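You operate a simulated robot arm through the tools that you are given. There is no shell and no other tool. Be economical: measure what you need, move in short steps, check, and stop when the job is done.

You are at the controls of a simulated two-armed robot. One attempt, no reset.

TASK
Take the mesh sack on the green mat on the grading bench and put it away on the second shelf from the bottom of the bench rack. Set down upright: mesh sack.

Only the result counts: the job must be done as asked and must still hold three seconds after the hand-in. Knocking over, shifting, dropping, spilling or breaking anything else fails it.

THE ROBOT
Two 7-joint arms with two-finger parallel grippers on one trunk, on a base that drives. Base frame: it is fixed to the floor where the robot stands at the start and does not move with it; the origin is under the middle of the robot, x ahead of it, y to its left, z up. Readings come in mm, rad, newtons and seconds.
The left shoulder is at the start at [70, 163, 1095], the right one opposite. With the tool pointing down near the work surface each hand reaches from about 400 to 880 mm from the robot's upright axis, wherever it stands, measured 20 degrees to its own side. Places, roughly: second shelf of the bench rack [600, -1700, 500]. Payload 3.43 kg a hand.
The tool frame of a hand sits at the grasp point between the pads (the TCP): z along the fingers, y along the line on which they close. The tips reach 34 mm beyond it. Largest opening 128 mm; finger width 24, thickness 12; the body of the gripper, 48 by 130 mm, starts 96 mm behind the TCP.
Orientation is that of the tool frame in the base frame, as [roll, pitch, yaw] about the fixed x, y, z axes, in that order (R = Rz(yaw) Ry(pitch) Rx(roll)). With the fingers straight down and closing along the base's y, the tool's x points along the base's -x, its y along +y and its z along -z.

THE INTERFACE
- The arms move only by the tool nudge_tool. It takes "left_plan", "right_plan" or both (then of equal length, played together; a hand with none holds still); each is a list of rows, each a list of 3 entries, a list of its own where there are three numbers: the shift along the tool's x, y, z in m, then the turn, a rotation vector about the tool's x, y, z in rad, then the finger opening in m, from 0 to 0.128. In form: [[[x, y, z], [rx, ry, rz], gripper], ...]. A call has 1 to 12 rows; each row shifts and turns the commanded pose from where the row before left it, along the tool's axes as they then stand. A row lasts 0.2 s, in which the tool goes at most 50 mm and 0.15 rad; a call with a longer step from one row to the next is refused whole, and so is a gripper value outside its range. A pose out of reach is approached as far as the arm can. The call stops where the force on the tool passes 40 N (or 10 N more than at its start, if that is more) or the arm is blocked; 0.2 s more then pass. The fingers move at their own pace (about 153 mm/s each) and stop on an object; they squeeze with about 40 N. The grip force told is the motor's: it shows also when the fingers shut on nothing. Time passes only in rows, and 0.2 s behind the last, so rows that do not move let the fingers close. The reply holds the time, the measured pose of the TCP, the force on the tool along the base axes, the opening and the grip force, in the units named above and with some noise, with the torque about the TCP (base axes, N m) and any sound that the robot's microphone picked up.
- Cameras (640 x 400 px; columns grow to the right, rows downward): "scene" is now at [131.1, 11.5, 1336.5]; the picture's right is [0.06, -1.00, 0.00], its down [-0.50, -0.03, -0.86] and it looks along [0.86, 0.05, -0.50] (base axes); focal length 266 px, centre (320, 200). "left" rides on the left gripper at [76, 11, -160] in its tool frame; the picture's right is [-0.15, 0.99, 0.00], its down [-0.88, -0.13, -0.46] and it looks along [-0.45, -0.07, 0.89] (tool axes); focal length 234 px, centre (320, 200). "right" rides on the right gripper at [76, -11, -160] in its tool frame; the picture's right is [0.15, 0.99, 0.00], its down [-0.88, 0.13, -0.46] and it looks along [-0.45, 0.07, 0.89] (tool axes); focal length 234 px, centre (320, 200).
- get_image(camera): a new picture of that camera. The clock stands still meanwhile.
- lift_body(by): slides the trunk up (or, below 0, down) by that many mm; the arms and the scene camera ride with it, the base frame stays. It gives what a move gives, with no picture.
- roll_base(legs): drives the robot by 1 to 6 legs, each [ahead, left, turn to the left] in mm, mm and rad, along the robot's own axes; the way and the turn of a leg run together, so that a leg with both is an arc; at most 1500 mm and 3.142 rad a leg. The arms and the cameras ride along, it lands a little off, and it stops where it bumps. It gives what a move gives.
- aim_head(pan, tilt): turns the head with the scene camera to pan (to the left, within 1.501 rad either way) and tilt (down, from -0.506 to 1.204), counted from straight ahead of the robot. It gives what a move gives.
- probe_pixels(camera, pixels): for up to 12 pixels [column, row] of the newest picture of that camera ("zoom" is the newest enlarged one), the place [x, y, z] in the base frame of the surface seen there, good to about 2 mm, but the place of the scene camera against the robot may be out by one fixed shift of up to 18 mm in any direction. The clock stands still meanwhile.
- zoom(camera, box): a new picture of the part [left, top, right, bottom] of that camera's present view, enlarged. The clock stands still meanwhile.
- hand_in(): hands the job in; it is judged then, once.

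Keep the steps short. Do not move on a guess: measure, check each grasp and each placing, and mend mistakes. In all there are 80 turns and 78 pictures (those below and enlarged ones count). Leave the grippers open and the arms clear of the work at the hand-in unless told otherwise, and finish with a single line.

The tools are called after "Call:" as name(argument=value, ...) on one line, values as JSON. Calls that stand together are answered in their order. nudge_tool: Moves the arms, as the interface text tells. Its arguments: {"type":"object","properties":{"left_plan":{"type":"array","items":{"type":"array"}},"right_plan":{"type":"array","items":{"type":"array"}}},"required":[]} The other tools are called the same way: lift_body (by) slides the trunk up or down; roll_base (legs) drives the base; aim_head (pan, tilt) turns the head that bears the scene camera; get_image (camera) takes a picture; probe_pixels (camera, pixels) gives the place of the surface under pixels of a picture; zoom (camera, box) takes an enlarged picture of a part of a camera's view; hand_in () hands the job in.

At the start:

```text
time: 0.0
left_position: [643.2, 327.7, 1075.8]
left_tcp_rot: [-3.14, 0.0, 3.142]
left_wrist_force: [0.5, -0.1, -0.2]
left_moment: [0.01, 0.0, 0.0]
left_gripper_width: 128.0
left_finger_force: 0.0
right_position: [647.6, -235.0, 1101.8]
right_tcp_rot: [-3.141, -0.001, -3.141]
right_wrist_force: [-0.7, -0.1, 0.3]
right_moment: [-0.04, 0.0, -0.01]
right_gripper_width: 128.1
right_finger_force: 0.1
trunk travel left (down, up): [-575.0, 365.0]
robot x, y, heading: [2.5, -0.6, -0.001]
head pan, tilt: [0.061, 0.527]
```

scene: 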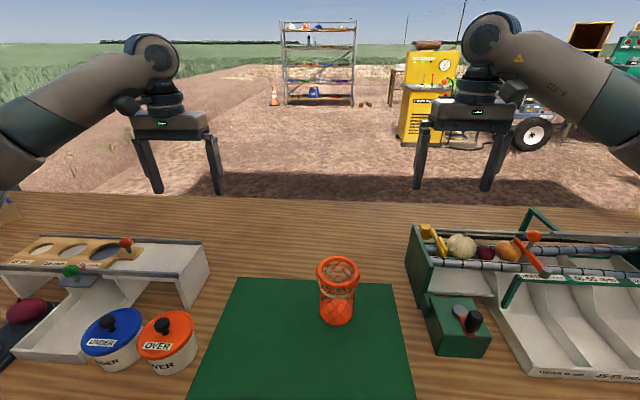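
right: 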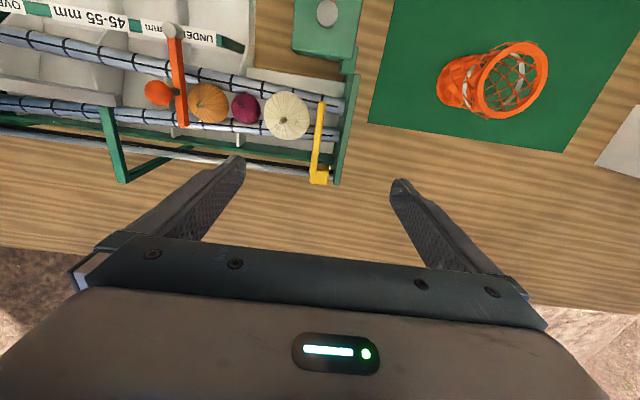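
left: 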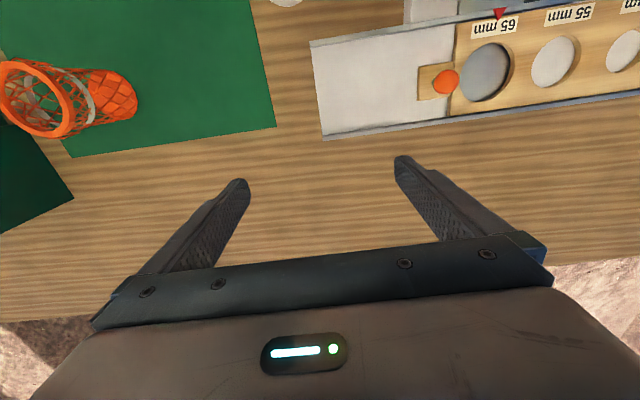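

I see the orange mesh sack on the green mat near scene pixel (338,290). I'll zoom in on it first.

Call:
zoom(camera="scene", box=[260, 230, 420, 330])

Call:
zoom(camera="right", box=[400, 0, 640, 150])

```text
4.00 times, centred on (340, 280) of scene
```

zoom: 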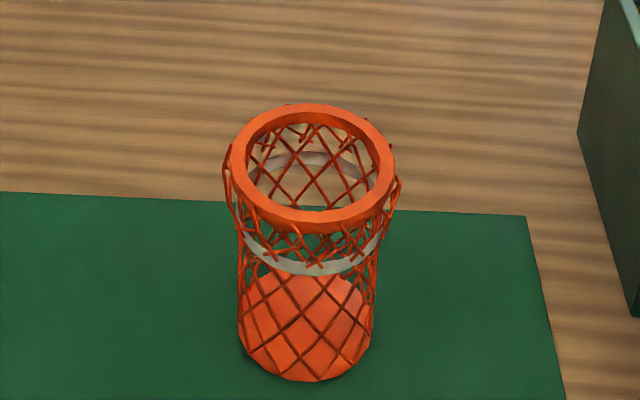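

```text
2.67 times, centred on (520, 75) of right
```

zoom: 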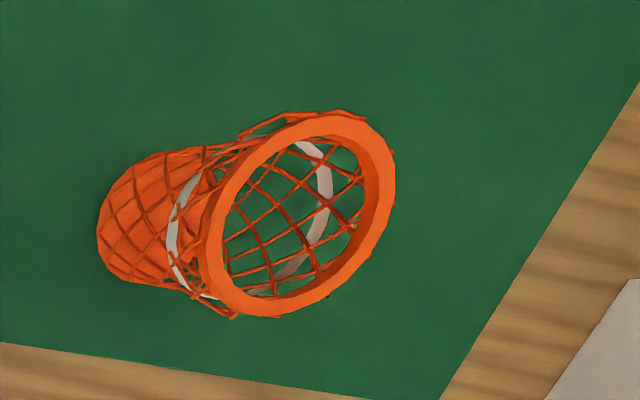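

Next I'll probe the rim, band, lower body and mat in the wrist-camera zoom.

Call:
probe_pixels(camera="zoom", pixels=[[216, 250], [383, 190], [340, 126], [262, 303], [222, 200], [350, 255], [175, 230], [104, 215], [150, 230], [450, 60], [60, 230], [330, 190]])

Call:
probe_pixels(camera="scene", pixels=[[337, 321], [340, 303], [321, 270], [355, 270], [338, 258], [340, 285], [285, 320], [440, 340], [470, 315], [320, 90], [320, 66], [345, 82]])

```text
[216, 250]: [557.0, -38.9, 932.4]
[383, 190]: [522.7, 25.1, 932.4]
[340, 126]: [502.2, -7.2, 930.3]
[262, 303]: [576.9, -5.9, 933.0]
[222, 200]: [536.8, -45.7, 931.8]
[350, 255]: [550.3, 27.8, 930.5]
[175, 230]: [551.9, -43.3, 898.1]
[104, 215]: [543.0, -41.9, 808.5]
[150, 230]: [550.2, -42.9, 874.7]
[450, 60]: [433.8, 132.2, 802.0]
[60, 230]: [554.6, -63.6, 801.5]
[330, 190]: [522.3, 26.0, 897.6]
```

```text
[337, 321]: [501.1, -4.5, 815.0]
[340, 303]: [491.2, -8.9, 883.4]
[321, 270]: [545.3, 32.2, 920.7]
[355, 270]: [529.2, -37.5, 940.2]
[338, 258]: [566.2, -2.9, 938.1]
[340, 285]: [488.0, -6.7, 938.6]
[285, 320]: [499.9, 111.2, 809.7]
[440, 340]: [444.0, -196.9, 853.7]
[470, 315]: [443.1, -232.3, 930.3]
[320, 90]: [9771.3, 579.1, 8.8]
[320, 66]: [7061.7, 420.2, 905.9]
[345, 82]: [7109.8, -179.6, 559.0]
```

The rim is centred near (540,-8), its top is at z 932, and the mat is at about z 801. Now I'll look at the bench rack on the right.

Call:
aim_head(pan=-1.2, tilt=0.4)

Call:
get_image(camera="scene")

```text
time: 1.4
left_position: [643.4, 328.4, 1075.1]
left_tcp_rot: [-3.14, 0.001, -3.141]
left_wrist_force: [-0.4, -0.2, 0.2]
left_moment: [0.04, 0.0, 0.01]
left_gripper_width: 128.1
left_finger_force: 0.0
right_position: [648.4, -234.8, 1102.3]
right_tcp_rot: [-3.141, 0.0, -3.141]
right_wrist_force: [0.1, -0.1, 0.7]
right_moment: [0.0, 0.01, 0.0]
right_gripper_width: 128.2
right_finger_force: 0.1
trunk travel left (down, up): [-575.0, 365.0]
robot x, y, heading: [-2.0, -0.6, 0.004]
head pan, tilt: [-1.201, 0.4]
```

```text
72 pictures are left
```

scene: 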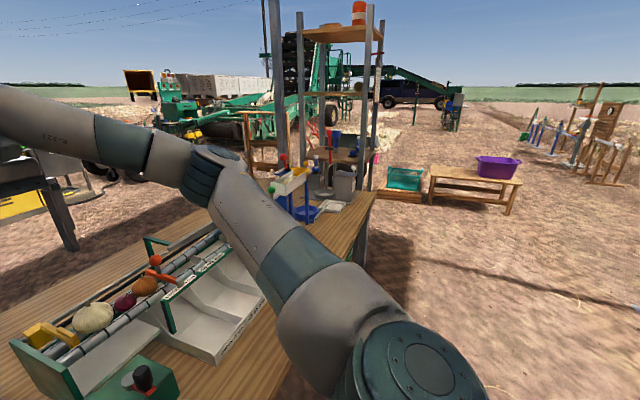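

The rack is partly hidden behind the bench edge and the arm. I'll zoom in on it.

Call:
zoom(camera="scene", box=[230, 0, 430, 250])

Call:
probe_pixels(camera="scene", pixels=[[335, 34], [275, 100], [364, 150], [377, 50], [303, 80], [340, 155], [345, 182], [330, 208], [370, 195], [358, 12], [365, 240], [262, 165]])

```text
1.60 times, centred on (330, 125) of scene
```

zoom: 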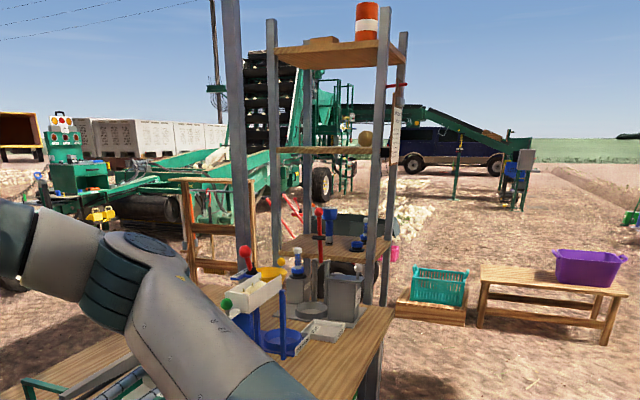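

```text
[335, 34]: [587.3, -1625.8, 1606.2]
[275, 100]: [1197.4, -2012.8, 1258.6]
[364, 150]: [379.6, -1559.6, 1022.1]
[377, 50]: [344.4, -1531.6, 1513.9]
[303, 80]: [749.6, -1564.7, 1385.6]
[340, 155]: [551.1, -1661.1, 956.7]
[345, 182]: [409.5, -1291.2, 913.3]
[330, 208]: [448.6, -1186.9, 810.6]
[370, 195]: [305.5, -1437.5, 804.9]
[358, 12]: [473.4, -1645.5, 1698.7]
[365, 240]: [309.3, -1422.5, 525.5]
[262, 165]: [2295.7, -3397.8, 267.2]
```

The rack stands past the right end of the bench, and its front probably faces -x. I'll grasp the sack with the right hand tilted about 60° forward, so the hand fits between the shelves later. First I'll back the base 200 mm for arm room.

Call:
roll_base(legs=[[-200, 0, 0]])

Call:
aim_head(pan=-0.1, tilt=0.6)

Call:
nudge_tool(right_plan=[[[0, 0.02, 0], [0, -0.15, 0], 0.128], [[0, 0.02, 0], [0, -0.15, 0], 0.128], [[0, 0.02, 0], [0, -0.15, 0], 0.128], [[0, 0.02, 0], [0, -0.15, 0], 0.128], [[0, 0.02, 0], [0, -0.15, 0], 0.128], [[0, 0.02, 0], [0, -0.15, 0], 0.128], [[0, 0.02, 0], [0, -0.147, 0], 0.128]])

Call:
get_image(camera="scene")

```text
time: 3.0
left_position: [447.2, 327.1, 1074.3]
left_tcp_rot: [-3.141, 0.001, -3.141]
left_wrist_force: [-0.2, 0.2, 0.1]
left_moment: [0.01, -0.02, -0.01]
left_gripper_width: 128.1
left_finger_force: 0.0
right_position: [450.4, -235.6, 1102.2]
right_tcp_rot: [3.141, 0.0, -3.142]
right_wrist_force: [-0.2, -0.2, 0.3]
right_moment: [-0.02, -0.03, -0.01]
right_gripper_width: 128.3
right_finger_force: 0.1
trunk travel left (down, up): [-575.0, 365.0]
robot x, y, heading: [-193.5, -1.0, 0.004]
head pan, tilt: [-1.201, 0.4]
```

```text
time: 4.3
left_position: [447.4, 327.1, 1076.7]
left_tcp_rot: [-3.141, 0.0, 3.141]
left_wrist_force: [0.3, 1.2, 0.1]
left_moment: [0.01, 0.01, 0.03]
left_gripper_width: 128.0
left_finger_force: 0.1
right_position: [451.2, -235.1, 1101.3]
right_tcp_rot: [-3.141, -0.001, 3.142]
right_wrist_force: [-0.6, 0.0, -0.7]
right_moment: [-0.01, 0.05, 0.0]
right_gripper_width: 128.1
right_finger_force: 0.1
trunk travel left (down, up): [-575.0, 365.0]
robot x, y, heading: [-197.4, 3.6, -0.001]
head pan, tilt: [-0.099, 0.6]
```

```text
time: 6.0
left_position: [447.5, 327.5, 1075.4]
left_tcp_rot: [3.14, 0.0, 3.141]
left_wrist_force: [0.7, 0.1, -0.4]
left_moment: [0.0, 0.0, 0.01]
left_gripper_width: 128.2
left_finger_force: 0.1
right_position: [451.0, -94.4, 1103.1]
right_tcp_rot: [3.14, 1.049, 3.14]
right_wrist_force: [-0.3, 0.0, -0.3]
right_moment: [-0.03, -0.01, 0.0]
right_gripper_width: 128.0
right_finger_force: 0.0
trunk travel left (down, up): [-575.0, 365.0]
robot x, y, heading: [-197.0, 0.4, -0.002]
head pan, tilt: [-0.099, 0.6]
```

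```text
70 pictures are left
```

scene: 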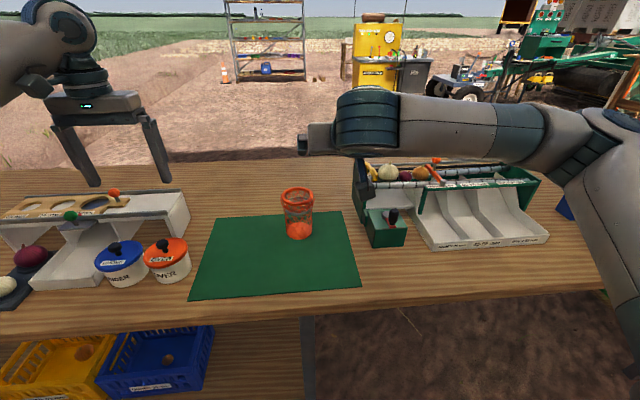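

The tilt reads 1.049 as planned. Next I move above the sack to (540,-8,1000) and check with the wrist camera.

Call:
nudge_tool(right_plan=[[[0.0112, 0.0215, 0.0321], [0, 0, 0], 0.128], [[0.0112, 0.0215, 0.0321], [0, 0, 0], 0.128], [[0.0112, 0.0215, 0.0321], [0, 0, 0], 0.128], [[0.0112, 0.0215, 0.0321], [0, 0, 0], 0.128]])

Call:
get_image(camera="right")

Call:
zoom(camera="scene", box=[200, 80, 440, 230])

```text
time: 7.0
left_position: [446.5, 327.9, 1074.1]
left_tcp_rot: [3.141, -0.002, -3.141]
left_wrist_force: [0.0, -0.4, 0.6]
left_moment: [-0.02, 0.01, 0.0]
left_gripper_width: 128.0
left_finger_force: 0.1
right_position: [540.8, -8.0, 997.6]
right_tcp_rot: [-3.14, 1.044, -3.138]
right_wrist_force: [0.1, 0.9, -1.1]
right_moment: [0.03, -0.01, -0.01]
right_gripper_width: 128.1
right_finger_force: 0.0
trunk travel left (down, up): [-575.0, 365.0]
robot x, y, heading: [-198.9, 0.1, 0.0]
head pan, tilt: [-0.099, 0.6]
```

```text
69 pictures are left
```

right: 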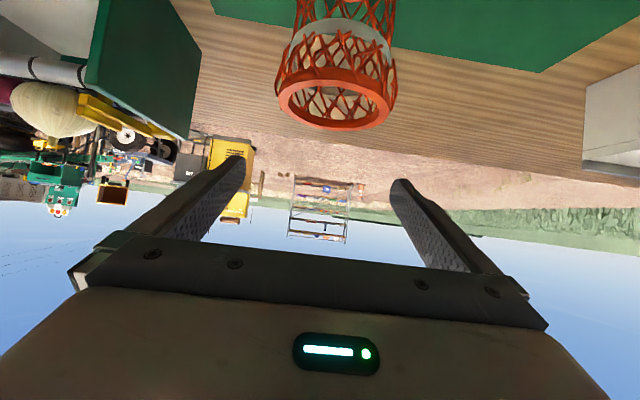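

```text
2.67 times, centred on (320, 155) of scene
```

zoom: 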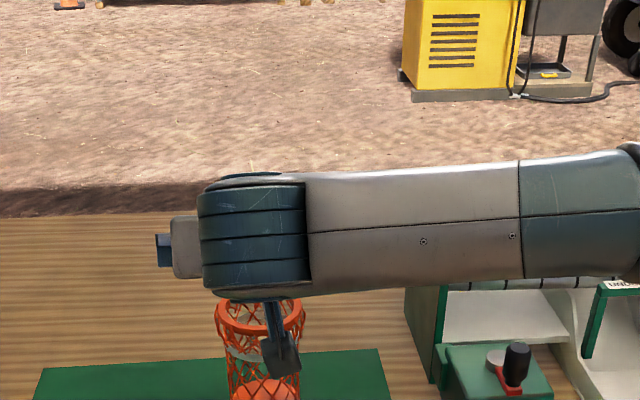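

I'll probe the rim, the forearm underside and the grading machine's top to check clearance for a 135 mm descent.

Call:
probe_pixels(camera="right", pixels=[[283, 105], [392, 105], [335, 125], [335, 85], [335, 40], [100, 100], [50, 110], [90, 150]])

Call:
get_image(camera="scene")

Call:
probe_pixels(camera="scene", pixels=[[300, 190], [340, 185], [370, 185], [400, 180], [420, 160], [470, 160], [395, 145], [420, 190], [510, 190], [600, 200], [620, 300], [440, 200]])

```text
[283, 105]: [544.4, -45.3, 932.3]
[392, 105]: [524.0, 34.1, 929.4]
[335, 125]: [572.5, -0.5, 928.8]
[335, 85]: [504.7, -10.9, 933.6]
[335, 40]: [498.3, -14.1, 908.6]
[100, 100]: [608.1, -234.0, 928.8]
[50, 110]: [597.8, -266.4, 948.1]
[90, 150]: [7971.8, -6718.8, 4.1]
```

```text
67 pictures are left
```

scene: 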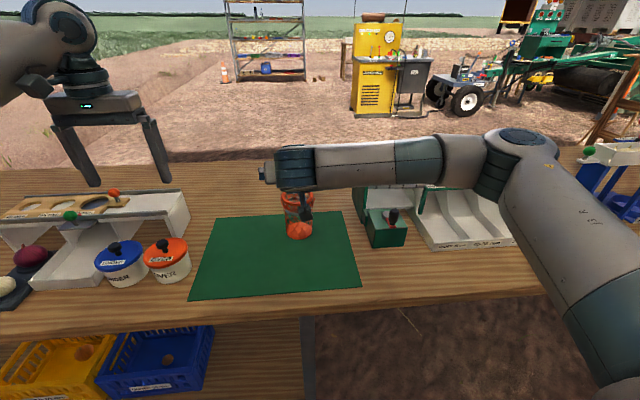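

```text
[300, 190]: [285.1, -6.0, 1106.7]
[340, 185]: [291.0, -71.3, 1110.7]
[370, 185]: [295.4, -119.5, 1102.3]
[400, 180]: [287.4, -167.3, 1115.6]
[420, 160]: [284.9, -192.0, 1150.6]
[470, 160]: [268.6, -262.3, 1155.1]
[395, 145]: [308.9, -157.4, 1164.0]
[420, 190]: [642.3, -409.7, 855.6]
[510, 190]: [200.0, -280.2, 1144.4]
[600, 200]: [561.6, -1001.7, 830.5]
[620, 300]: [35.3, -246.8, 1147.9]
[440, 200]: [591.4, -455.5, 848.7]
```

The sack's centre is about (538,-6), and the forearm is well above everything. I'll go straight down to z≈863 with the fingers open.

Call:
nudge_tool(right_plan=[[[0.0296, 0.0005, 0.0165], [0, 0, 0], 0.128], [[0.0296, 0.0005, 0.0165], [0, 0, 0], 0.128], [[0.0296, 0.0005, 0.0165], [0, 0, 0], 0.128], [[0.0296, 0.0005, 0.0165], [0, 0, 0], 0.128]])

Call:
get_image(camera="right")

```text
time: 8.0
left_position: [447.1, 327.2, 1076.3]
left_tcp_rot: [-3.141, -0.001, -3.141]
left_wrist_force: [-0.4, -0.5, 0.4]
left_moment: [-0.02, 0.02, -0.02]
left_gripper_width: 128.1
left_finger_force: 0.3
right_position: [538.4, -6.3, 860.9]
right_tcp_rot: [-3.14, 1.044, -3.141]
right_wrist_force: [0.7, -0.1, -0.1]
right_moment: [-0.03, 0.01, 0.01]
right_gripper_width: 127.8
right_finger_force: 0.0
trunk travel left (down, up): [-575.0, 365.0]
robot x, y, heading: [-195.6, 0.6, -0.0]
head pan, tilt: [-0.099, 0.6]
```

```text
66 pictures are left
```

right: 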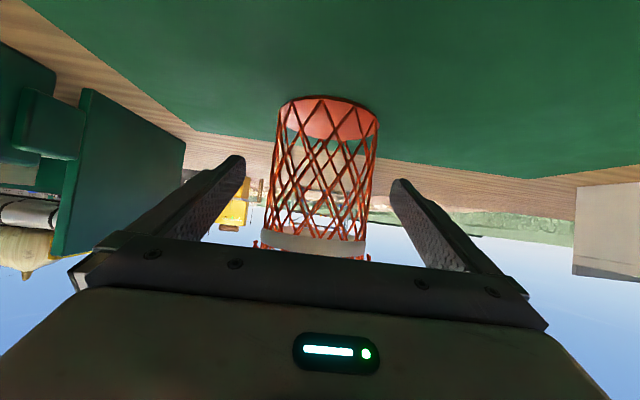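

The sack sits centred between the fingers and the forces are near zero. I'll close gently in stages and watch the width and force.

Call:
nudge_tool(right_plan=[[[0, 0, 0], [0, 0, 0], 0.09], [[0, 0, 0], [0, 0, 0], 0.076], [[0, 0, 0], [0, 0, 0], 0.07], [[0, 0, 0], [0, 0, 0], 0.066], [[0, 0, 0], [0, 0, 0], 0.066]])

Call:
get_image(camera="right")

```text
time: 9.2
left_position: [446.8, 328.0, 1075.4]
left_tcp_rot: [-3.141, -0.001, -3.141]
left_wrist_force: [0.3, 0.6, -0.6]
left_moment: [-0.01, 0.01, 0.01]
left_gripper_width: 128.0
left_finger_force: 0.0
right_position: [538.7, -6.1, 862.7]
right_tcp_rot: [3.141, 1.047, 3.141]
right_wrist_force: [-0.6, 0.2, 0.8]
right_moment: [0.06, 0.02, 0.01]
right_gripper_width: 79.5
right_finger_force: 39.7
trunk travel left (down, up): [-575.0, 365.0]
robot x, y, heading: [-198.2, -1.2, 0.004]
head pan, tilt: [-0.099, 0.6]
```

```text
65 pictures are left
```

right: 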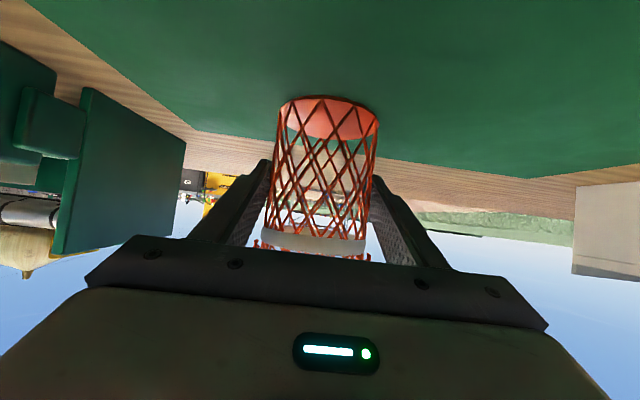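

The fingers stopped at 79.5 mm with firm contact and no deformation. I'll lift 60 mm and check the hold.

Call:
nudge_tool(right_plan=[[[-0.0087, 0, -0.005], [0, 0, 0], 0.066], [[-0.0173, 0, -0.01], [0, 0, 0], 0.066], [[-0.026, 0, -0.015], [0, 0, 0], 0.066]])

Call:
get_image(camera="right")

```text
time: 9.9
left_position: [446.6, 325.8, 1076.5]
left_tcp_rot: [-3.141, 0.0, -3.141]
left_wrist_force: [0.0, -0.4, -0.4]
left_moment: [0.0, 0.02, 0.04]
left_gripper_width: 127.9
left_finger_force: 0.1
right_position: [537.5, -7.2, 922.8]
right_tcp_rot: [-3.14, 1.047, -3.141]
right_wrist_force: [0.7, 0.2, -1.2]
right_moment: [0.01, -0.01, 0.0]
right_gripper_width: 79.3
right_finger_force: 39.5
trunk travel left (down, up): [-575.0, 365.0]
robot x, y, heading: [-199.5, 2.1, 0.005]
head pan, tilt: [-0.099, 0.6]
```

```text
64 pictures are left
```

right: 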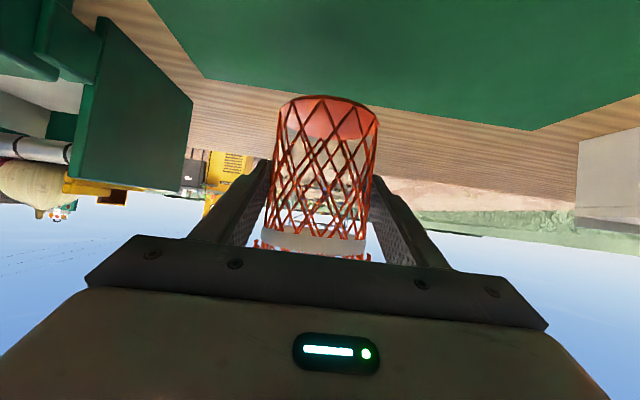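

The sack is held and upright, and its bottom is 61 mm below the TCP. I'll raise the trunk 150 mm, back away from the bench, and look towards the rack.

Call:
lift_body(by=150)

Call:
roll_base(legs=[[-500, 0, 0]])

Call:
aim_head(pan=-1.0, tilt=0.4)

Call:
get_image(camera="scene")

```text
time: 11.7
left_position: [446.5, 327.5, 1225.8]
left_tcp_rot: [3.141, -0.003, -3.14]
left_wrist_force: [-0.2, -0.1, -0.1]
left_moment: [-0.02, -0.01, 0.01]
left_gripper_width: 127.9
left_finger_force: 0.1
right_position: [539.0, -6.7, 1071.9]
right_tcp_rot: [-3.142, 1.046, -3.141]
right_wrist_force: [-0.7, 0.5, -1.6]
right_moment: [-0.01, -0.04, 0.02]
right_gripper_width: 79.6
right_finger_force: 39.7
trunk travel left (down, up): [-725.0, 215.0]
robot x, y, heading: [-197.8, 2.3, 0.0]
head pan, tilt: [-0.099, 0.6]
```

```text
time: 14.7
left_position: [-53.8, 327.0, 1224.6]
left_tcp_rot: [-3.141, -0.003, 3.139]
left_wrist_force: [-0.9, 1.1, -0.5]
left_moment: [-0.01, -0.01, 0.0]
left_gripper_width: 128.0
left_finger_force: 0.1
right_position: [37.5, -8.6, 1073.3]
right_tcp_rot: [-3.141, 1.044, 3.137]
right_wrist_force: [-0.1, 0.6, -0.5]
right_moment: [-0.04, 0.02, -0.01]
right_gripper_width: 79.5
right_finger_force: 39.4
trunk travel left (down, up): [-725.0, 215.0]
robot x, y, heading: [-697.8, -0.5, -0.004]
head pan, tilt: [-0.099, 0.6]
```

```text
time: 15.8
left_position: [-54.4, 326.4, 1225.2]
left_tcp_rot: [3.141, 0.0, -3.141]
left_wrist_force: [1.8, -0.4, 0.0]
left_moment: [0.01, 0.02, 0.02]
left_gripper_width: 128.0
left_finger_force: 0.0
right_position: [37.1, -7.9, 1073.2]
right_tcp_rot: [-3.141, 1.046, 3.139]
right_wrist_force: [-0.4, -0.8, -0.2]
right_moment: [0.02, 0.06, 0.04]
right_gripper_width: 79.5
right_finger_force: 40.3
trunk travel left (down, up): [-725.0, 215.0]
robot x, y, heading: [-697.7, -0.6, -0.001]
head pan, tilt: [-1.0, 0.4]
```

```text
63 pictures are left
```

scene: 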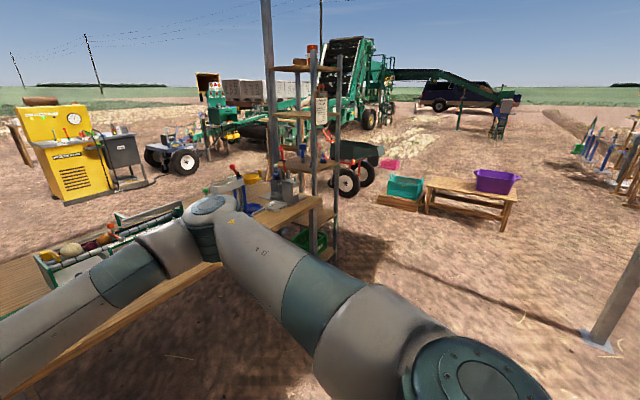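

The rack is visible around pixels (290-340, 50-250). A pole stands at (615,310). I'll probe obstacles and rack posts.

Call:
probe_pixels(camera="scene", pixels=[[620, 300], [600, 345], [268, 80], [313, 100], [338, 100], [337, 250], [325, 215], [318, 250], [400, 200], [430, 205], [310, 165], [302, 245]])

Call:
zoom(camera="scene", box=[230, 20, 430, 270])

```text
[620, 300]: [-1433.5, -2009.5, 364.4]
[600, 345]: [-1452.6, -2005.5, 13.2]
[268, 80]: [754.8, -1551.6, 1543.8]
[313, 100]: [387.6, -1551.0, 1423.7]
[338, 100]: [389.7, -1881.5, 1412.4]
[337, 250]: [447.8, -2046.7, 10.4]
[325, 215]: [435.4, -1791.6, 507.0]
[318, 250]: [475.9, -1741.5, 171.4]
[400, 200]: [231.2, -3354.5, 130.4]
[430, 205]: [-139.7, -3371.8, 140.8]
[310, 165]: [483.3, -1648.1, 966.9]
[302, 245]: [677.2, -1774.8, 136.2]
```

```text
1.60 times, centred on (330, 145) of scene
```

zoom: 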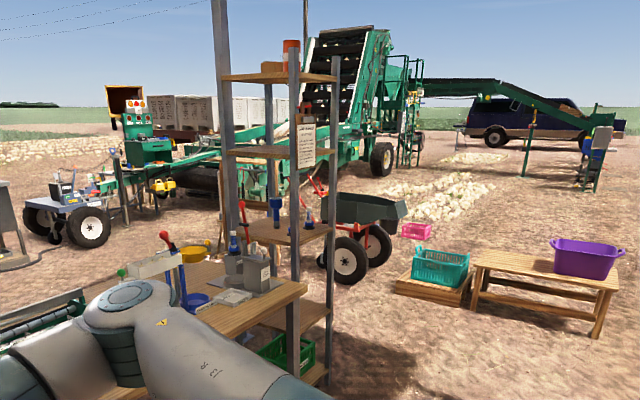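

Rack posts are at about x 388/755 and y -1551/-1881. Entering from the -x side would put the left arm over the bench. The -y end looks open, so I'll drive right and look at it from there.

Call:
roll_base(legs=[[0, -1350, 0], [0, -1350, 0]])

Call:
aim_head(pan=0.3, tilt=0.55)

Call:
get_image(camera="scene")

```text
time: 29.1
left_position: [-77.2, -2407.2, 1226.6]
left_tcp_rot: [-3.142, -0.001, 3.126]
left_wrist_force: [0.0, 0.3, 0.3]
left_moment: [-0.02, 0.04, 0.01]
left_gripper_width: 128.2
left_finger_force: 0.0
right_position: [10.0, -2743.6, 1072.1]
right_tcp_rot: [-3.141, 1.046, 3.127]
right_wrist_force: [0.2, 0.1, -1.2]
right_moment: [0.03, -0.02, -0.01]
right_gripper_width: 79.2
right_finger_force: 40.0
trunk travel left (down, up): [-725.0, 215.0]
robot x, y, heading: [-726.8, -2727.0, -0.018]
head pan, tilt: [-1.0, 0.4]
```

```text
time: 30.6
left_position: [-77.8, -2408.2, 1226.5]
left_tcp_rot: [-3.142, -0.002, 3.129]
left_wrist_force: [0.5, 0.0, -0.8]
left_moment: [0.01, 0.02, 0.0]
left_gripper_width: 127.9
left_finger_force: 0.1
right_position: [8.3, -2743.6, 1073.0]
right_tcp_rot: [3.141, 1.045, 3.125]
right_wrist_force: [-0.9, 0.9, -0.4]
right_moment: [-0.01, 0.03, -0.04]
right_gripper_width: 79.1
right_finger_force: 39.9
trunk travel left (down, up): [-725.0, 215.0]
robot x, y, heading: [-726.6, -2723.5, -0.012]
head pan, tilt: [0.3, 0.55]
```

```text
61 pictures are left
```

scene: 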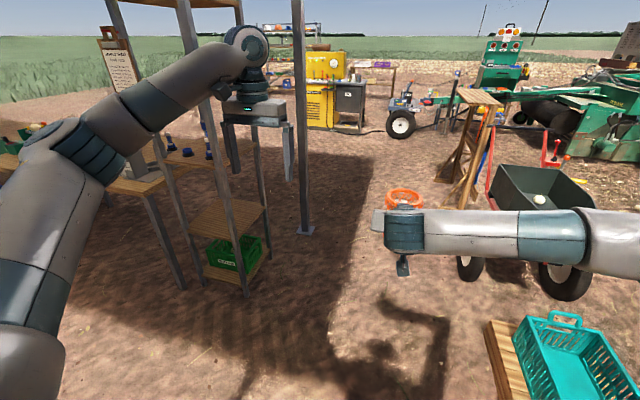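

The second shelf, around (230,215), looks empty. I'll probe the shelf edges and nearby obstacles.

Call:
probe_pixels(camera="scene", pixels=[[220, 212], [195, 222], [258, 208], [238, 230], [235, 260], [200, 150], [233, 180], [304, 170], [490, 330], [560, 330], [500, 190], [470, 180]])

Call:
zoom(camera="scene", box=[120, 100, 320, 300])

```text
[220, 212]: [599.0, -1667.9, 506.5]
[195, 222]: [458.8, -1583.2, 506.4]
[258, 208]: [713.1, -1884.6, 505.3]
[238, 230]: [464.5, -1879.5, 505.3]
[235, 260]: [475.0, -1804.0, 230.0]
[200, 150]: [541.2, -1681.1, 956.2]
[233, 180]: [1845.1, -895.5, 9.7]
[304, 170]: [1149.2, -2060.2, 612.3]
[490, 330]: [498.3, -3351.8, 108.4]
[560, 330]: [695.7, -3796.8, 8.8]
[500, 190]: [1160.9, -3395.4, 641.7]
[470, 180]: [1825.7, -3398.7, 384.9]
```

```text
2.00 times, centred on (220, 200) of scene
```

zoom: 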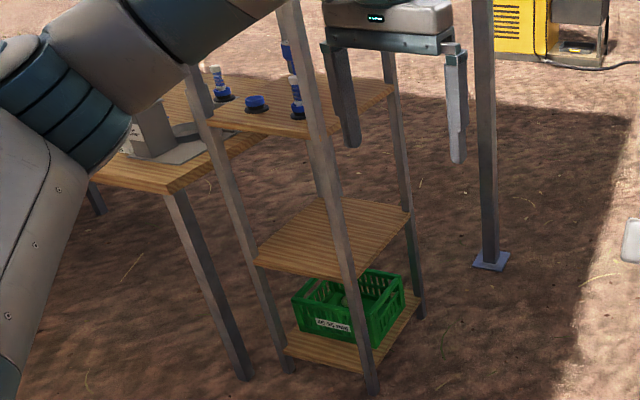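

The second shelf top reads about z 505 on the scene camera, which reads roughly 8 mm high. It is empty, and the next shelf above is at about 950. I'll go in from the -y side. I'll drive forward 800, turn left 90°, then look again.

Call:
roll_base(legs=[[800, 0, 0], [0, 0, 1.583]])

Call:
aim_head(pan=-0.4, tilt=0.6)

Call:
get_image(camera="scene")

```text
time: 38.7
left_position: [-259.7, -2093.7, 1226.0]
left_tcp_rot: [-3.141, -0.002, -1.57]
left_wrist_force: [0.0, -0.1, -1.1]
left_moment: [0.01, -0.02, 0.0]
left_gripper_width: 128.2
left_finger_force: 0.0
right_position: [74.8, -2001.3, 1073.5]
right_tcp_rot: [-3.141, 1.046, -1.57]
right_wrist_force: [-1.7, 0.2, -0.1]
right_moment: [0.03, 0.0, -0.01]
right_gripper_width: 79.5
right_finger_force: 39.5
trunk travel left (down, up): [-725.0, 215.0]
robot x, y, heading: [72.6, -2735.2, 1.572]
head pan, tilt: [0.3, 0.55]
```

```text
time: 39.7
left_position: [-258.8, -2094.0, 1225.2]
left_tcp_rot: [-3.141, -0.003, -1.57]
left_wrist_force: [-0.6, -0.1, -0.3]
left_moment: [-0.01, 0.01, -0.02]
left_gripper_width: 128.0
left_finger_force: 0.0
right_position: [73.4, -2001.4, 1072.8]
right_tcp_rot: [-3.141, 1.046, -1.57]
right_wrist_force: [-0.1, 0.3, -0.9]
right_moment: [-0.02, 0.04, 0.01]
right_gripper_width: 79.3
right_finger_force: 39.8
trunk travel left (down, up): [-725.0, 215.0]
robot x, y, heading: [68.0, -2737.9, 1.571]
head pan, tilt: [-0.4, 0.6]
```

```text
59 pictures are left
```

scene: 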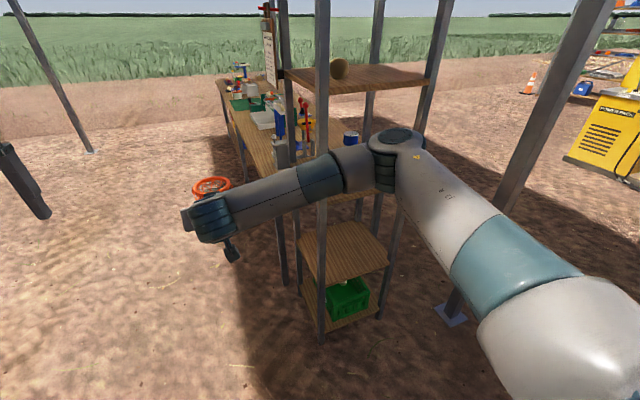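

I'll probe the forearm and elbow to confirm clearance from the rack posts and the pole at (1149,-2060).

Call:
probe_pixels(camera="scene", pixels=[[210, 215], [280, 190], [345, 165], [400, 150], [412, 180], [480, 210], [500, 170], [315, 260], [395, 230], [345, 240], [310, 285], [380, 255]])

```text
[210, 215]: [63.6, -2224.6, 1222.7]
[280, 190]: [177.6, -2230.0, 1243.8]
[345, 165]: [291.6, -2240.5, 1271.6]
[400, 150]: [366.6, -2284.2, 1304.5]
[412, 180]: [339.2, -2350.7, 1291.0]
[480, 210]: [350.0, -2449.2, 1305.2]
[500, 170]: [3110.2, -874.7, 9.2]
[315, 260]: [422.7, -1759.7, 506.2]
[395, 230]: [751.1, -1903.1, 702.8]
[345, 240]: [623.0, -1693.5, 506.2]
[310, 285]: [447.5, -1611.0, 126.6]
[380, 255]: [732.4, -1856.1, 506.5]
```

Clearances are fine. I'll move the left hand 120 mm further left, then strafe right 499 mm to line up with the rack's middle.

Call:
nudge_tool(left_plan=[[[0, 0.04, 0], [0, 0, 0], 0.128], [[0, 0.04, 0], [0, 0, 0], 0.128], [[0, 0.04, 0], [0, 0, 0], 0.128]])

Call:
roll_base(legs=[[0, -499, 0]])

Call:
lift_body(by=-440)

Call:
aim_head(pan=0, tilt=0.5)

Call:
get_image(camera="scene")

Call:
get_image(camera="right")

```text
time: 40.5
left_position: [-380.5, -2094.1, 1225.1]
left_tcp_rot: [3.141, -0.002, -1.567]
left_wrist_force: [0.0, 0.9, 0.0]
left_moment: [-0.02, -0.02, 0.02]
left_gripper_width: 127.8
left_finger_force: 0.0
right_position: [75.1, -2001.9, 1073.5]
right_tcp_rot: [-3.139, 1.049, -1.568]
right_wrist_force: [-0.1, -0.8, -0.4]
right_moment: [0.04, 0.0, -0.01]
right_gripper_width: 79.4
right_finger_force: 40.4
trunk travel left (down, up): [-725.0, 215.0]
robot x, y, heading: [67.1, -2737.8, 1.57]
head pan, tilt: [-0.4, 0.6]
```

```text
time: 43.5
left_position: [116.0, -2092.5, 1226.0]
left_tcp_rot: [3.141, 0.0, -1.569]
left_wrist_force: [0.1, 0.3, -0.1]
left_moment: [-0.01, -0.01, -0.02]
left_gripper_width: 127.7
left_finger_force: 0.0
right_position: [570.9, -2001.7, 1072.3]
right_tcp_rot: [3.141, 1.047, -1.57]
right_wrist_force: [0.0, 0.9, -0.7]
right_moment: [-0.03, 0.0, -0.02]
right_gripper_width: 79.0
right_finger_force: 39.6
trunk travel left (down, up): [-725.0, 215.0]
robot x, y, heading: [566.3, -2738.7, 1.573]
head pan, tilt: [-0.4, 0.6]
```

```text
refused: -440 is not a number from -400 to 400
```

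```text
time: 44.3
left_position: [116.9, -2093.7, 1223.9]
left_tcp_rot: [3.141, -0.001, -1.57]
left_wrist_force: [0.2, 0.6, 0.3]
left_moment: [0.0, -0.01, -0.01]
left_gripper_width: 128.1
left_finger_force: 0.0
right_position: [571.3, -2001.4, 1072.9]
right_tcp_rot: [3.141, 1.045, -1.572]
right_wrist_force: [-0.1, -0.1, -0.8]
right_moment: [0.0, 0.02, -0.01]
right_gripper_width: 79.0
right_finger_force: 39.3
trunk travel left (down, up): [-725.0, 215.0]
robot x, y, heading: [566.7, -2737.2, 1.573]
head pan, tilt: [0.0, 0.499]
```

```text
58 pictures are left
```

scene: 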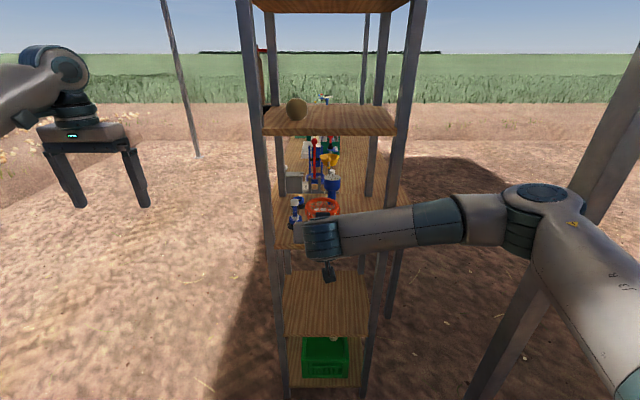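

```text
57 pictures are left
```

right: 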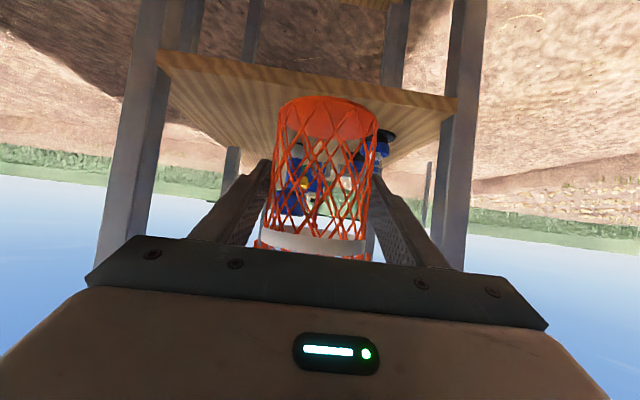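

The hand is centred between the posts. I'll lower in two steps to about 50 mm above shelf height, then look.

Call:
lift_body(by=-400)

Call:
lift_body(by=-50)

Call:
get_image(camera="scene")

Call:
get_image(camera="right")

```text
time: 48.2
left_position: [117.4, -2092.8, 824.8]
left_tcp_rot: [-3.141, 0.002, -1.568]
left_wrist_force: [1.0, -0.7, -0.5]
left_moment: [-0.04, -0.02, -0.02]
left_gripper_width: 128.0
left_finger_force: 0.0
right_position: [572.0, -2001.0, 672.5]
right_tcp_rot: [-3.141, 1.046, -1.571]
right_wrist_force: [0.1, 0.3, 0.0]
right_moment: [0.02, -0.02, -0.04]
right_gripper_width: 79.2
right_finger_force: 40.1
trunk travel left (down, up): [-325.0, 615.0]
robot x, y, heading: [564.3, -2737.9, 1.568]
head pan, tilt: [0.0, 0.499]
```

```text
time: 49.1
left_position: [116.7, -2093.6, 775.5]
left_tcp_rot: [3.141, -0.001, -1.568]
left_wrist_force: [-0.8, 0.5, 0.0]
left_moment: [0.02, -0.02, 0.0]
left_gripper_width: 128.1
left_finger_force: 0.1
right_position: [572.0, -2001.1, 623.1]
right_tcp_rot: [3.142, 1.046, -1.572]
right_wrist_force: [-0.7, 0.2, -0.5]
right_moment: [-0.02, 0.01, 0.01]
right_gripper_width: 79.3
right_finger_force: 39.5
trunk travel left (down, up): [-275.0, 665.0]
robot x, y, heading: [564.0, -2737.8, 1.572]
head pan, tilt: [0.0, 0.499]
```

```text
56 pictures are left
```

scene: 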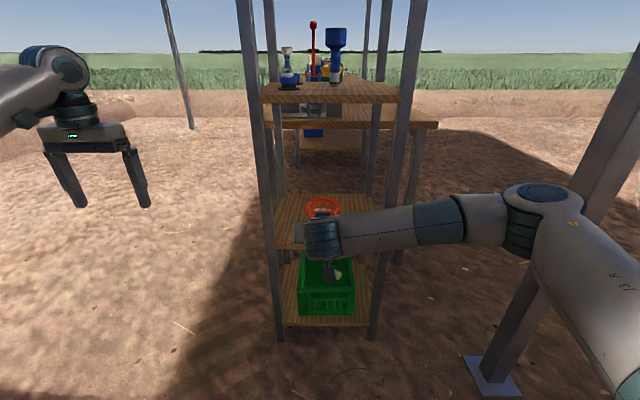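

```text
55 pictures are left
```

right: 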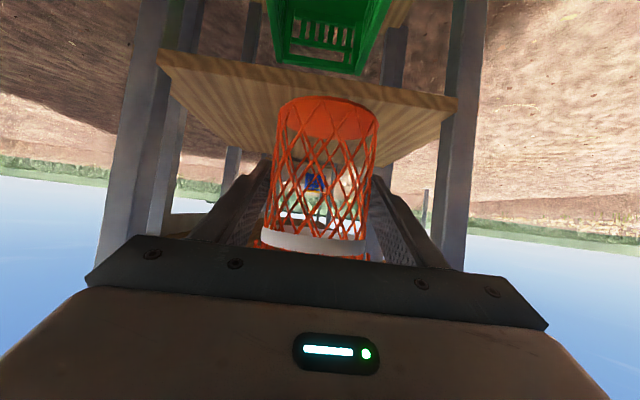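

Next, a precise measurement of the shelf and posts with the wrist camera.

Call:
probe_pixels(camera="right", pixels=[[220, 110], [230, 150], [405, 110], [400, 140], [250, 83], [165, 58], [450, 104], [140, 120], [155, 130], [455, 150], [330, 110]])

Call:
probe_pixels(camera="scene", pixels=[[290, 210], [360, 205], [330, 90], [330, 101], [300, 235], [520, 195], [590, 150], [265, 230], [390, 150], [440, 220]])

```text
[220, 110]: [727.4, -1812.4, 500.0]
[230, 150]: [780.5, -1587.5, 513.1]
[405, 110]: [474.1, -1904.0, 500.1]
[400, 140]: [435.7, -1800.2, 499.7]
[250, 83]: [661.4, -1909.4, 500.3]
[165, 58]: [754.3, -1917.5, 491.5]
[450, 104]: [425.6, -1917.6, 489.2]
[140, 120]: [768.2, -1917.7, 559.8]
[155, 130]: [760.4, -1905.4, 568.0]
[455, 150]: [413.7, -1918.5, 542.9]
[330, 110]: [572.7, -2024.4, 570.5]
```

```text
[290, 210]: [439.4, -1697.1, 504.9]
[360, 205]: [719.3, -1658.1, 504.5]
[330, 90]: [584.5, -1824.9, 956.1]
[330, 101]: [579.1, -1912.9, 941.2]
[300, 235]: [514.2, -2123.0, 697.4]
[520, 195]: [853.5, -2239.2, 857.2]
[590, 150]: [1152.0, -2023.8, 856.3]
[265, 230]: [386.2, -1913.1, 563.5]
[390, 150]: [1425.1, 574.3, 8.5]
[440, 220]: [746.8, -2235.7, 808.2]
```

The shelf top is z 500.0, its front edge is y≈-1917, and it spans x 425-755. The sack's bottom is now at about 562. I'll roll ahead 190 mm and right 15 mm into the opening.

Call:
roll_base(legs=[[0, -15, 0], [190, 0, 0]])

Call:
get_image(camera="scene")

Call:
get_image(camera="right")

```text
time: 51.0
left_position: [131.8, -1902.6, 775.7]
left_tcp_rot: [-3.141, -0.001, -1.569]
left_wrist_force: [0.6, 0.5, -0.1]
left_moment: [0.0, 0.03, -0.03]
left_gripper_width: 128.3
left_finger_force: 0.1
right_position: [585.3, -1813.0, 621.3]
right_tcp_rot: [3.141, 1.045, -1.57]
right_wrist_force: [0.1, -0.1, -1.2]
right_moment: [0.03, -0.03, -0.02]
right_gripper_width: 79.0
right_finger_force: 39.6
trunk travel left (down, up): [-275.0, 665.0]
robot x, y, heading: [579.1, -2545.9, 1.569]
head pan, tilt: [0.0, 0.499]
```

```text
54 pictures are left
```

scene: 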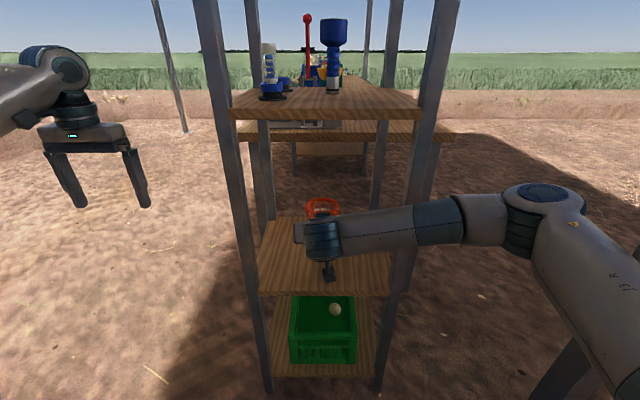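

```text
53 pictures are left
```

right: 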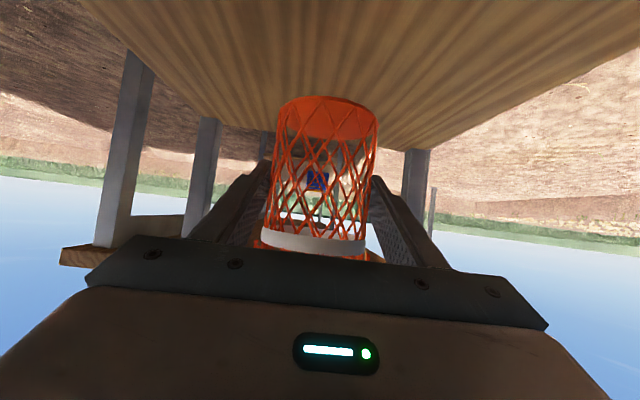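

The sack is over the shelf, clear of the posts. I'll lower 52 mm with the trunk, then go down in small steps until I feel contact.

Call:
lift_body(by=-52)

Call:
nudge_tool(right_plan=[[[0.0026, 0, 0.0015], [0, 0, 0], 0.066], [[0.0026, 0, 0.0015], [0, 0, 0], 0.066], [[0, 0, 0], [0, 0, 0], 0.066]])

```text
time: 51.9
left_position: [131.1, -1903.9, 723.8]
left_tcp_rot: [3.14, -0.001, -1.57]
left_wrist_force: [0.3, 1.2, 0.1]
left_moment: [-0.01, -0.01, 0.0]
left_gripper_width: 128.2
left_finger_force: 0.0
right_position: [586.2, -1811.7, 570.5]
right_tcp_rot: [-3.14, 1.047, -1.57]
right_wrist_force: [-0.3, 0.0, -0.2]
right_moment: [-0.04, 0.04, 0.02]
right_gripper_width: 79.3
right_finger_force: 39.9
trunk travel left (down, up): [-223.0, 717.0]
robot x, y, heading: [572.5, -2544.6, 1.572]
head pan, tilt: [0.0, 0.499]
```

```text
time: 52.7
left_position: [131.2, -1904.8, 723.0]
left_tcp_rot: [3.141, -0.001, -1.569]
left_wrist_force: [-0.2, -0.2, -0.6]
left_moment: [0.01, 0.0, -0.01]
left_gripper_width: 127.9
left_finger_force: 0.1
right_position: [587.8, -1812.6, 563.6]
right_tcp_rot: [-3.142, 1.045, -1.571]
right_wrist_force: [-0.3, 1.0, -1.3]
right_moment: [0.01, 0.01, 0.0]
right_gripper_width: 79.2
right_finger_force: 40.0
trunk travel left (down, up): [-223.0, 717.0]
robot x, y, heading: [578.1, -2551.6, 1.567]
head pan, tilt: [0.0, 0.499]
```

No contact yet at z 563.6. I'll continue in 1.5 mm steps.

Call:
nudge_tool(right_plan=[[[0.0013, 0, 0.00075], [0, 0, 0], 0.066], [[0, 0, 0], [0, 0, 0], 0.066]])

Call:
nudge_tool(right_plan=[[[0.0013, 0, 0.00075], [0, 0, 0], 0.066], [[0, 0, 0], [0, 0, 0], 0.066]])

Call:
zoom(camera="right", box=[220, 60, 460, 210])

```text
time: 53.3
left_position: [133.4, -1903.4, 722.8]
left_tcp_rot: [3.141, -0.003, -1.569]
left_wrist_force: [-0.3, 0.8, -0.5]
left_moment: [0.0, -0.03, 0.03]
left_gripper_width: 127.9
left_finger_force: 0.0
right_position: [585.4, -1811.3, 563.3]
right_tcp_rot: [-3.14, 1.045, -1.572]
right_wrist_force: [0.1, 0.1, -0.1]
right_moment: [0.0, -0.01, -0.02]
right_gripper_width: 79.1
right_finger_force: 39.7
trunk travel left (down, up): [-223.0, 717.0]
robot x, y, heading: [578.3, -2548.4, 1.576]
head pan, tilt: [0.0, 0.499]
```

```text
time: 53.9
left_position: [131.4, -1903.8, 722.5]
left_tcp_rot: [3.14, -0.001, -1.568]
left_wrist_force: [0.1, 1.0, -0.6]
left_moment: [0.02, -0.03, -0.03]
left_gripper_width: 127.9
left_finger_force: 0.0
right_position: [586.8, -1813.6, 561.3]
right_tcp_rot: [-3.141, 1.046, -1.573]
right_wrist_force: [0.5, -0.1, 0.4]
right_moment: [0.01, -0.02, 0.01]
right_gripper_width: 79.3
right_finger_force: 40.4
trunk travel left (down, up): [-223.0, 717.0]
robot x, y, heading: [576.4, -2545.1, 1.568]
head pan, tilt: [0.0, 0.499]
```

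```text
2.67 times, centred on (340, 135) of right
```

zoom: 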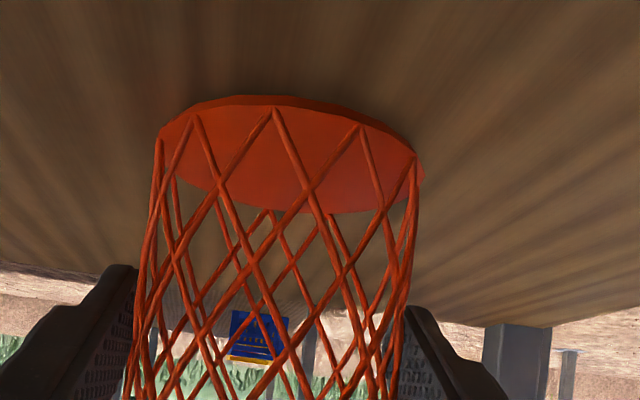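

It looks very near contact. I'll make a few more 1 mm steps and read the force.

Call:
nudge_tool(right_plan=[[[0.0009, 0, 0.0005], [0, 0, 0], 0.066], [[0, 0, 0], [0, 0, 0], 0.066]])

Call:
nudge_tool(right_plan=[[[0.0009, 0, 0.0005], [0, 0, 0], 0.066], [[0, 0, 0], [0, 0, 0], 0.066]])

```text
time: 54.5
left_position: [132.4, -1903.9, 723.5]
left_tcp_rot: [-3.141, -0.003, -1.569]
left_wrist_force: [0.0, 0.5, -1.5]
left_moment: [-0.01, 0.0, 0.01]
left_gripper_width: 128.0
left_finger_force: 0.1
right_position: [586.6, -1811.1, 561.4]
right_tcp_rot: [3.14, 1.046, -1.572]
right_wrist_force: [0.1, 0.0, -1.3]
right_moment: [0.02, 0.01, 0.02]
right_gripper_width: 78.9
right_finger_force: 40.0
trunk travel left (down, up): [-223.0, 717.0]
robot x, y, heading: [578.5, -2548.5, 1.571]
head pan, tilt: [0.0, 0.499]
```

```text
time: 55.1
left_position: [131.6, -1902.7, 722.1]
left_tcp_rot: [3.14, 0.0, -1.569]
left_wrist_force: [-0.3, -0.2, 0.7]
left_moment: [0.0, 0.01, 0.03]
left_gripper_width: 127.9
left_finger_force: 0.1
right_position: [585.7, -1812.9, 559.9]
right_tcp_rot: [-3.141, 1.047, -1.571]
right_wrist_force: [0.1, 0.1, -0.8]
right_moment: [0.02, 0.02, 0.01]
right_gripper_width: 79.2
right_finger_force: 39.8
trunk travel left (down, up): [-223.0, 717.0]
robot x, y, heading: [579.6, -2545.7, 1.57]
head pan, tilt: [0.0, 0.499]
```

Still no clear contact. I'll continue with two more 1.5 mm steps.

Call:
nudge_tool(right_plan=[[[0.0013, 0, 0.00075], [0, 0, 0], 0.066], [[0, 0, 0], [0, 0, 0], 0.066]])

Call:
nudge_tool(right_plan=[[[0.0009, 0, 0.0005], [0, 0, 0], 0.066], [[0, 0, 0], [0, 0, 0], 0.066]])

Call:
zoom(camera="right", box=[220, 60, 460, 210])

Call:
probe_pixels(camera="zoom", pixels=[[250, 100], [330, 102], [170, 125], [400, 140], [260, 80], [120, 130], [450, 140], [250, 97]])

```text
time: 55.7
left_position: [132.0, -1904.5, 723.5]
left_tcp_rot: [-3.141, 0.002, -1.568]
left_wrist_force: [-0.3, 0.5, -0.1]
left_moment: [-0.01, 0.0, -0.01]
left_gripper_width: 127.7
left_finger_force: 0.0
right_position: [586.5, -1811.6, 558.9]
right_tcp_rot: [3.141, 1.048, -1.57]
right_wrist_force: [0.4, -0.5, 4.0]
right_moment: [0.13, 0.03, 0.02]
right_gripper_width: 79.4
right_finger_force: 40.1
trunk travel left (down, up): [-223.0, 717.0]
robot x, y, heading: [578.2, -2550.6, 1.571]
head pan, tilt: [0.0, 0.499]
```

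```text
time: 56.3
left_position: [133.2, -1904.4, 723.6]
left_tcp_rot: [3.141, -0.001, -1.569]
left_wrist_force: [0.1, 0.2, -0.5]
left_moment: [0.0, -0.05, 0.01]
left_gripper_width: 127.7
left_finger_force: 0.0
right_position: [587.0, -1811.4, 558.7]
right_tcp_rot: [3.137, 1.049, -1.574]
right_wrist_force: [0.7, 0.3, 10.0]
right_moment: [0.23, 0.16, 0.0]
right_gripper_width: 79.2
right_finger_force: 39.7
trunk travel left (down, up): [-223.0, 717.0]
robot x, y, heading: [577.7, -2544.7, 1.566]
head pan, tilt: [0.0, 0.499]
```

```text
2.67 times, centred on (340, 135) of right
```

zoom: 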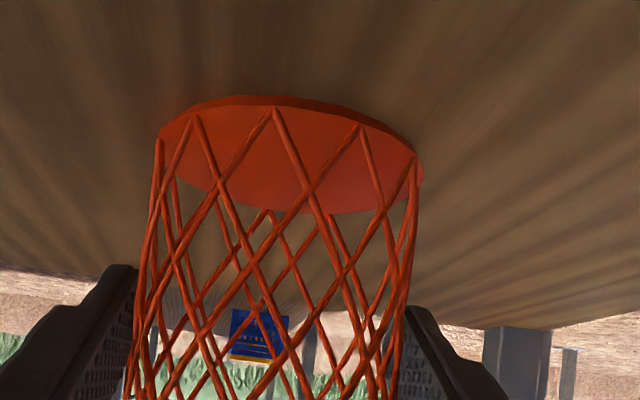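

```text
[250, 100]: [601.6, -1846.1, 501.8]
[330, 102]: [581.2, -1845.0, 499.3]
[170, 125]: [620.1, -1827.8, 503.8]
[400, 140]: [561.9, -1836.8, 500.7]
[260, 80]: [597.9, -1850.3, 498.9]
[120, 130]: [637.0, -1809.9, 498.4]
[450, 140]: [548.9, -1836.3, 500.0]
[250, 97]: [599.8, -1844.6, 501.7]
```

Contact: 10 N upward, with the sack's base at the shelf. I'll relieve about 1 mm, then open the fingers gradually.

Call:
nudge_tool(right_plan=[[[-0.0008, 0, -0.0004], [0, 0, 0], 0.066], [[0, 0, 0], [0, 0, 0], 0.082], [[0, 0, 0], [0, 0, 0], 0.09], [[0, 0, 0], [0, 0, 0], 0.11], [[0, 0, 0], [0, 0, 0], 0.128], [[0, 0, 0], [0, 0, 0], 0.128], [[0, 0, 0], [0, 0, 0], 0.128]])

Call:
get_image(camera="right")

```text
time: 57.9
left_position: [131.4, -1903.0, 723.0]
left_tcp_rot: [-3.141, -0.002, -1.569]
left_wrist_force: [-0.4, 0.4, 0.9]
left_moment: [-0.01, 0.01, 0.0]
left_gripper_width: 127.8
left_finger_force: 0.0
right_position: [587.2, -1811.4, 558.5]
right_tcp_rot: [-3.14, 1.046, -1.569]
right_wrist_force: [-1.3, -0.3, -0.1]
right_moment: [0.01, 0.01, -0.01]
right_gripper_width: 127.9
right_finger_force: 0.2
trunk travel left (down, up): [-223.0, 717.0]
robot x, y, heading: [576.9, -2548.4, 1.568]
head pan, tilt: [0.0, 0.499]
```

```text
50 pictures are left
```

right: 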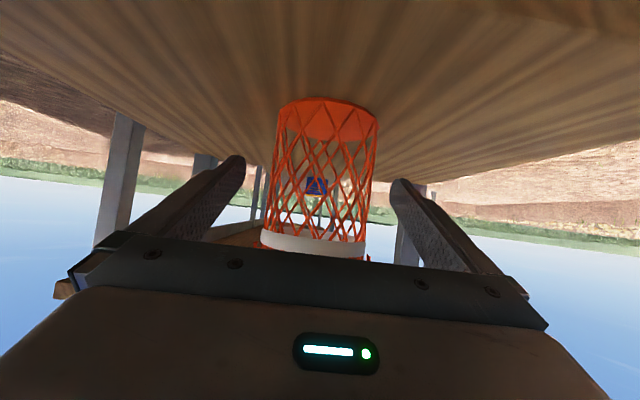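

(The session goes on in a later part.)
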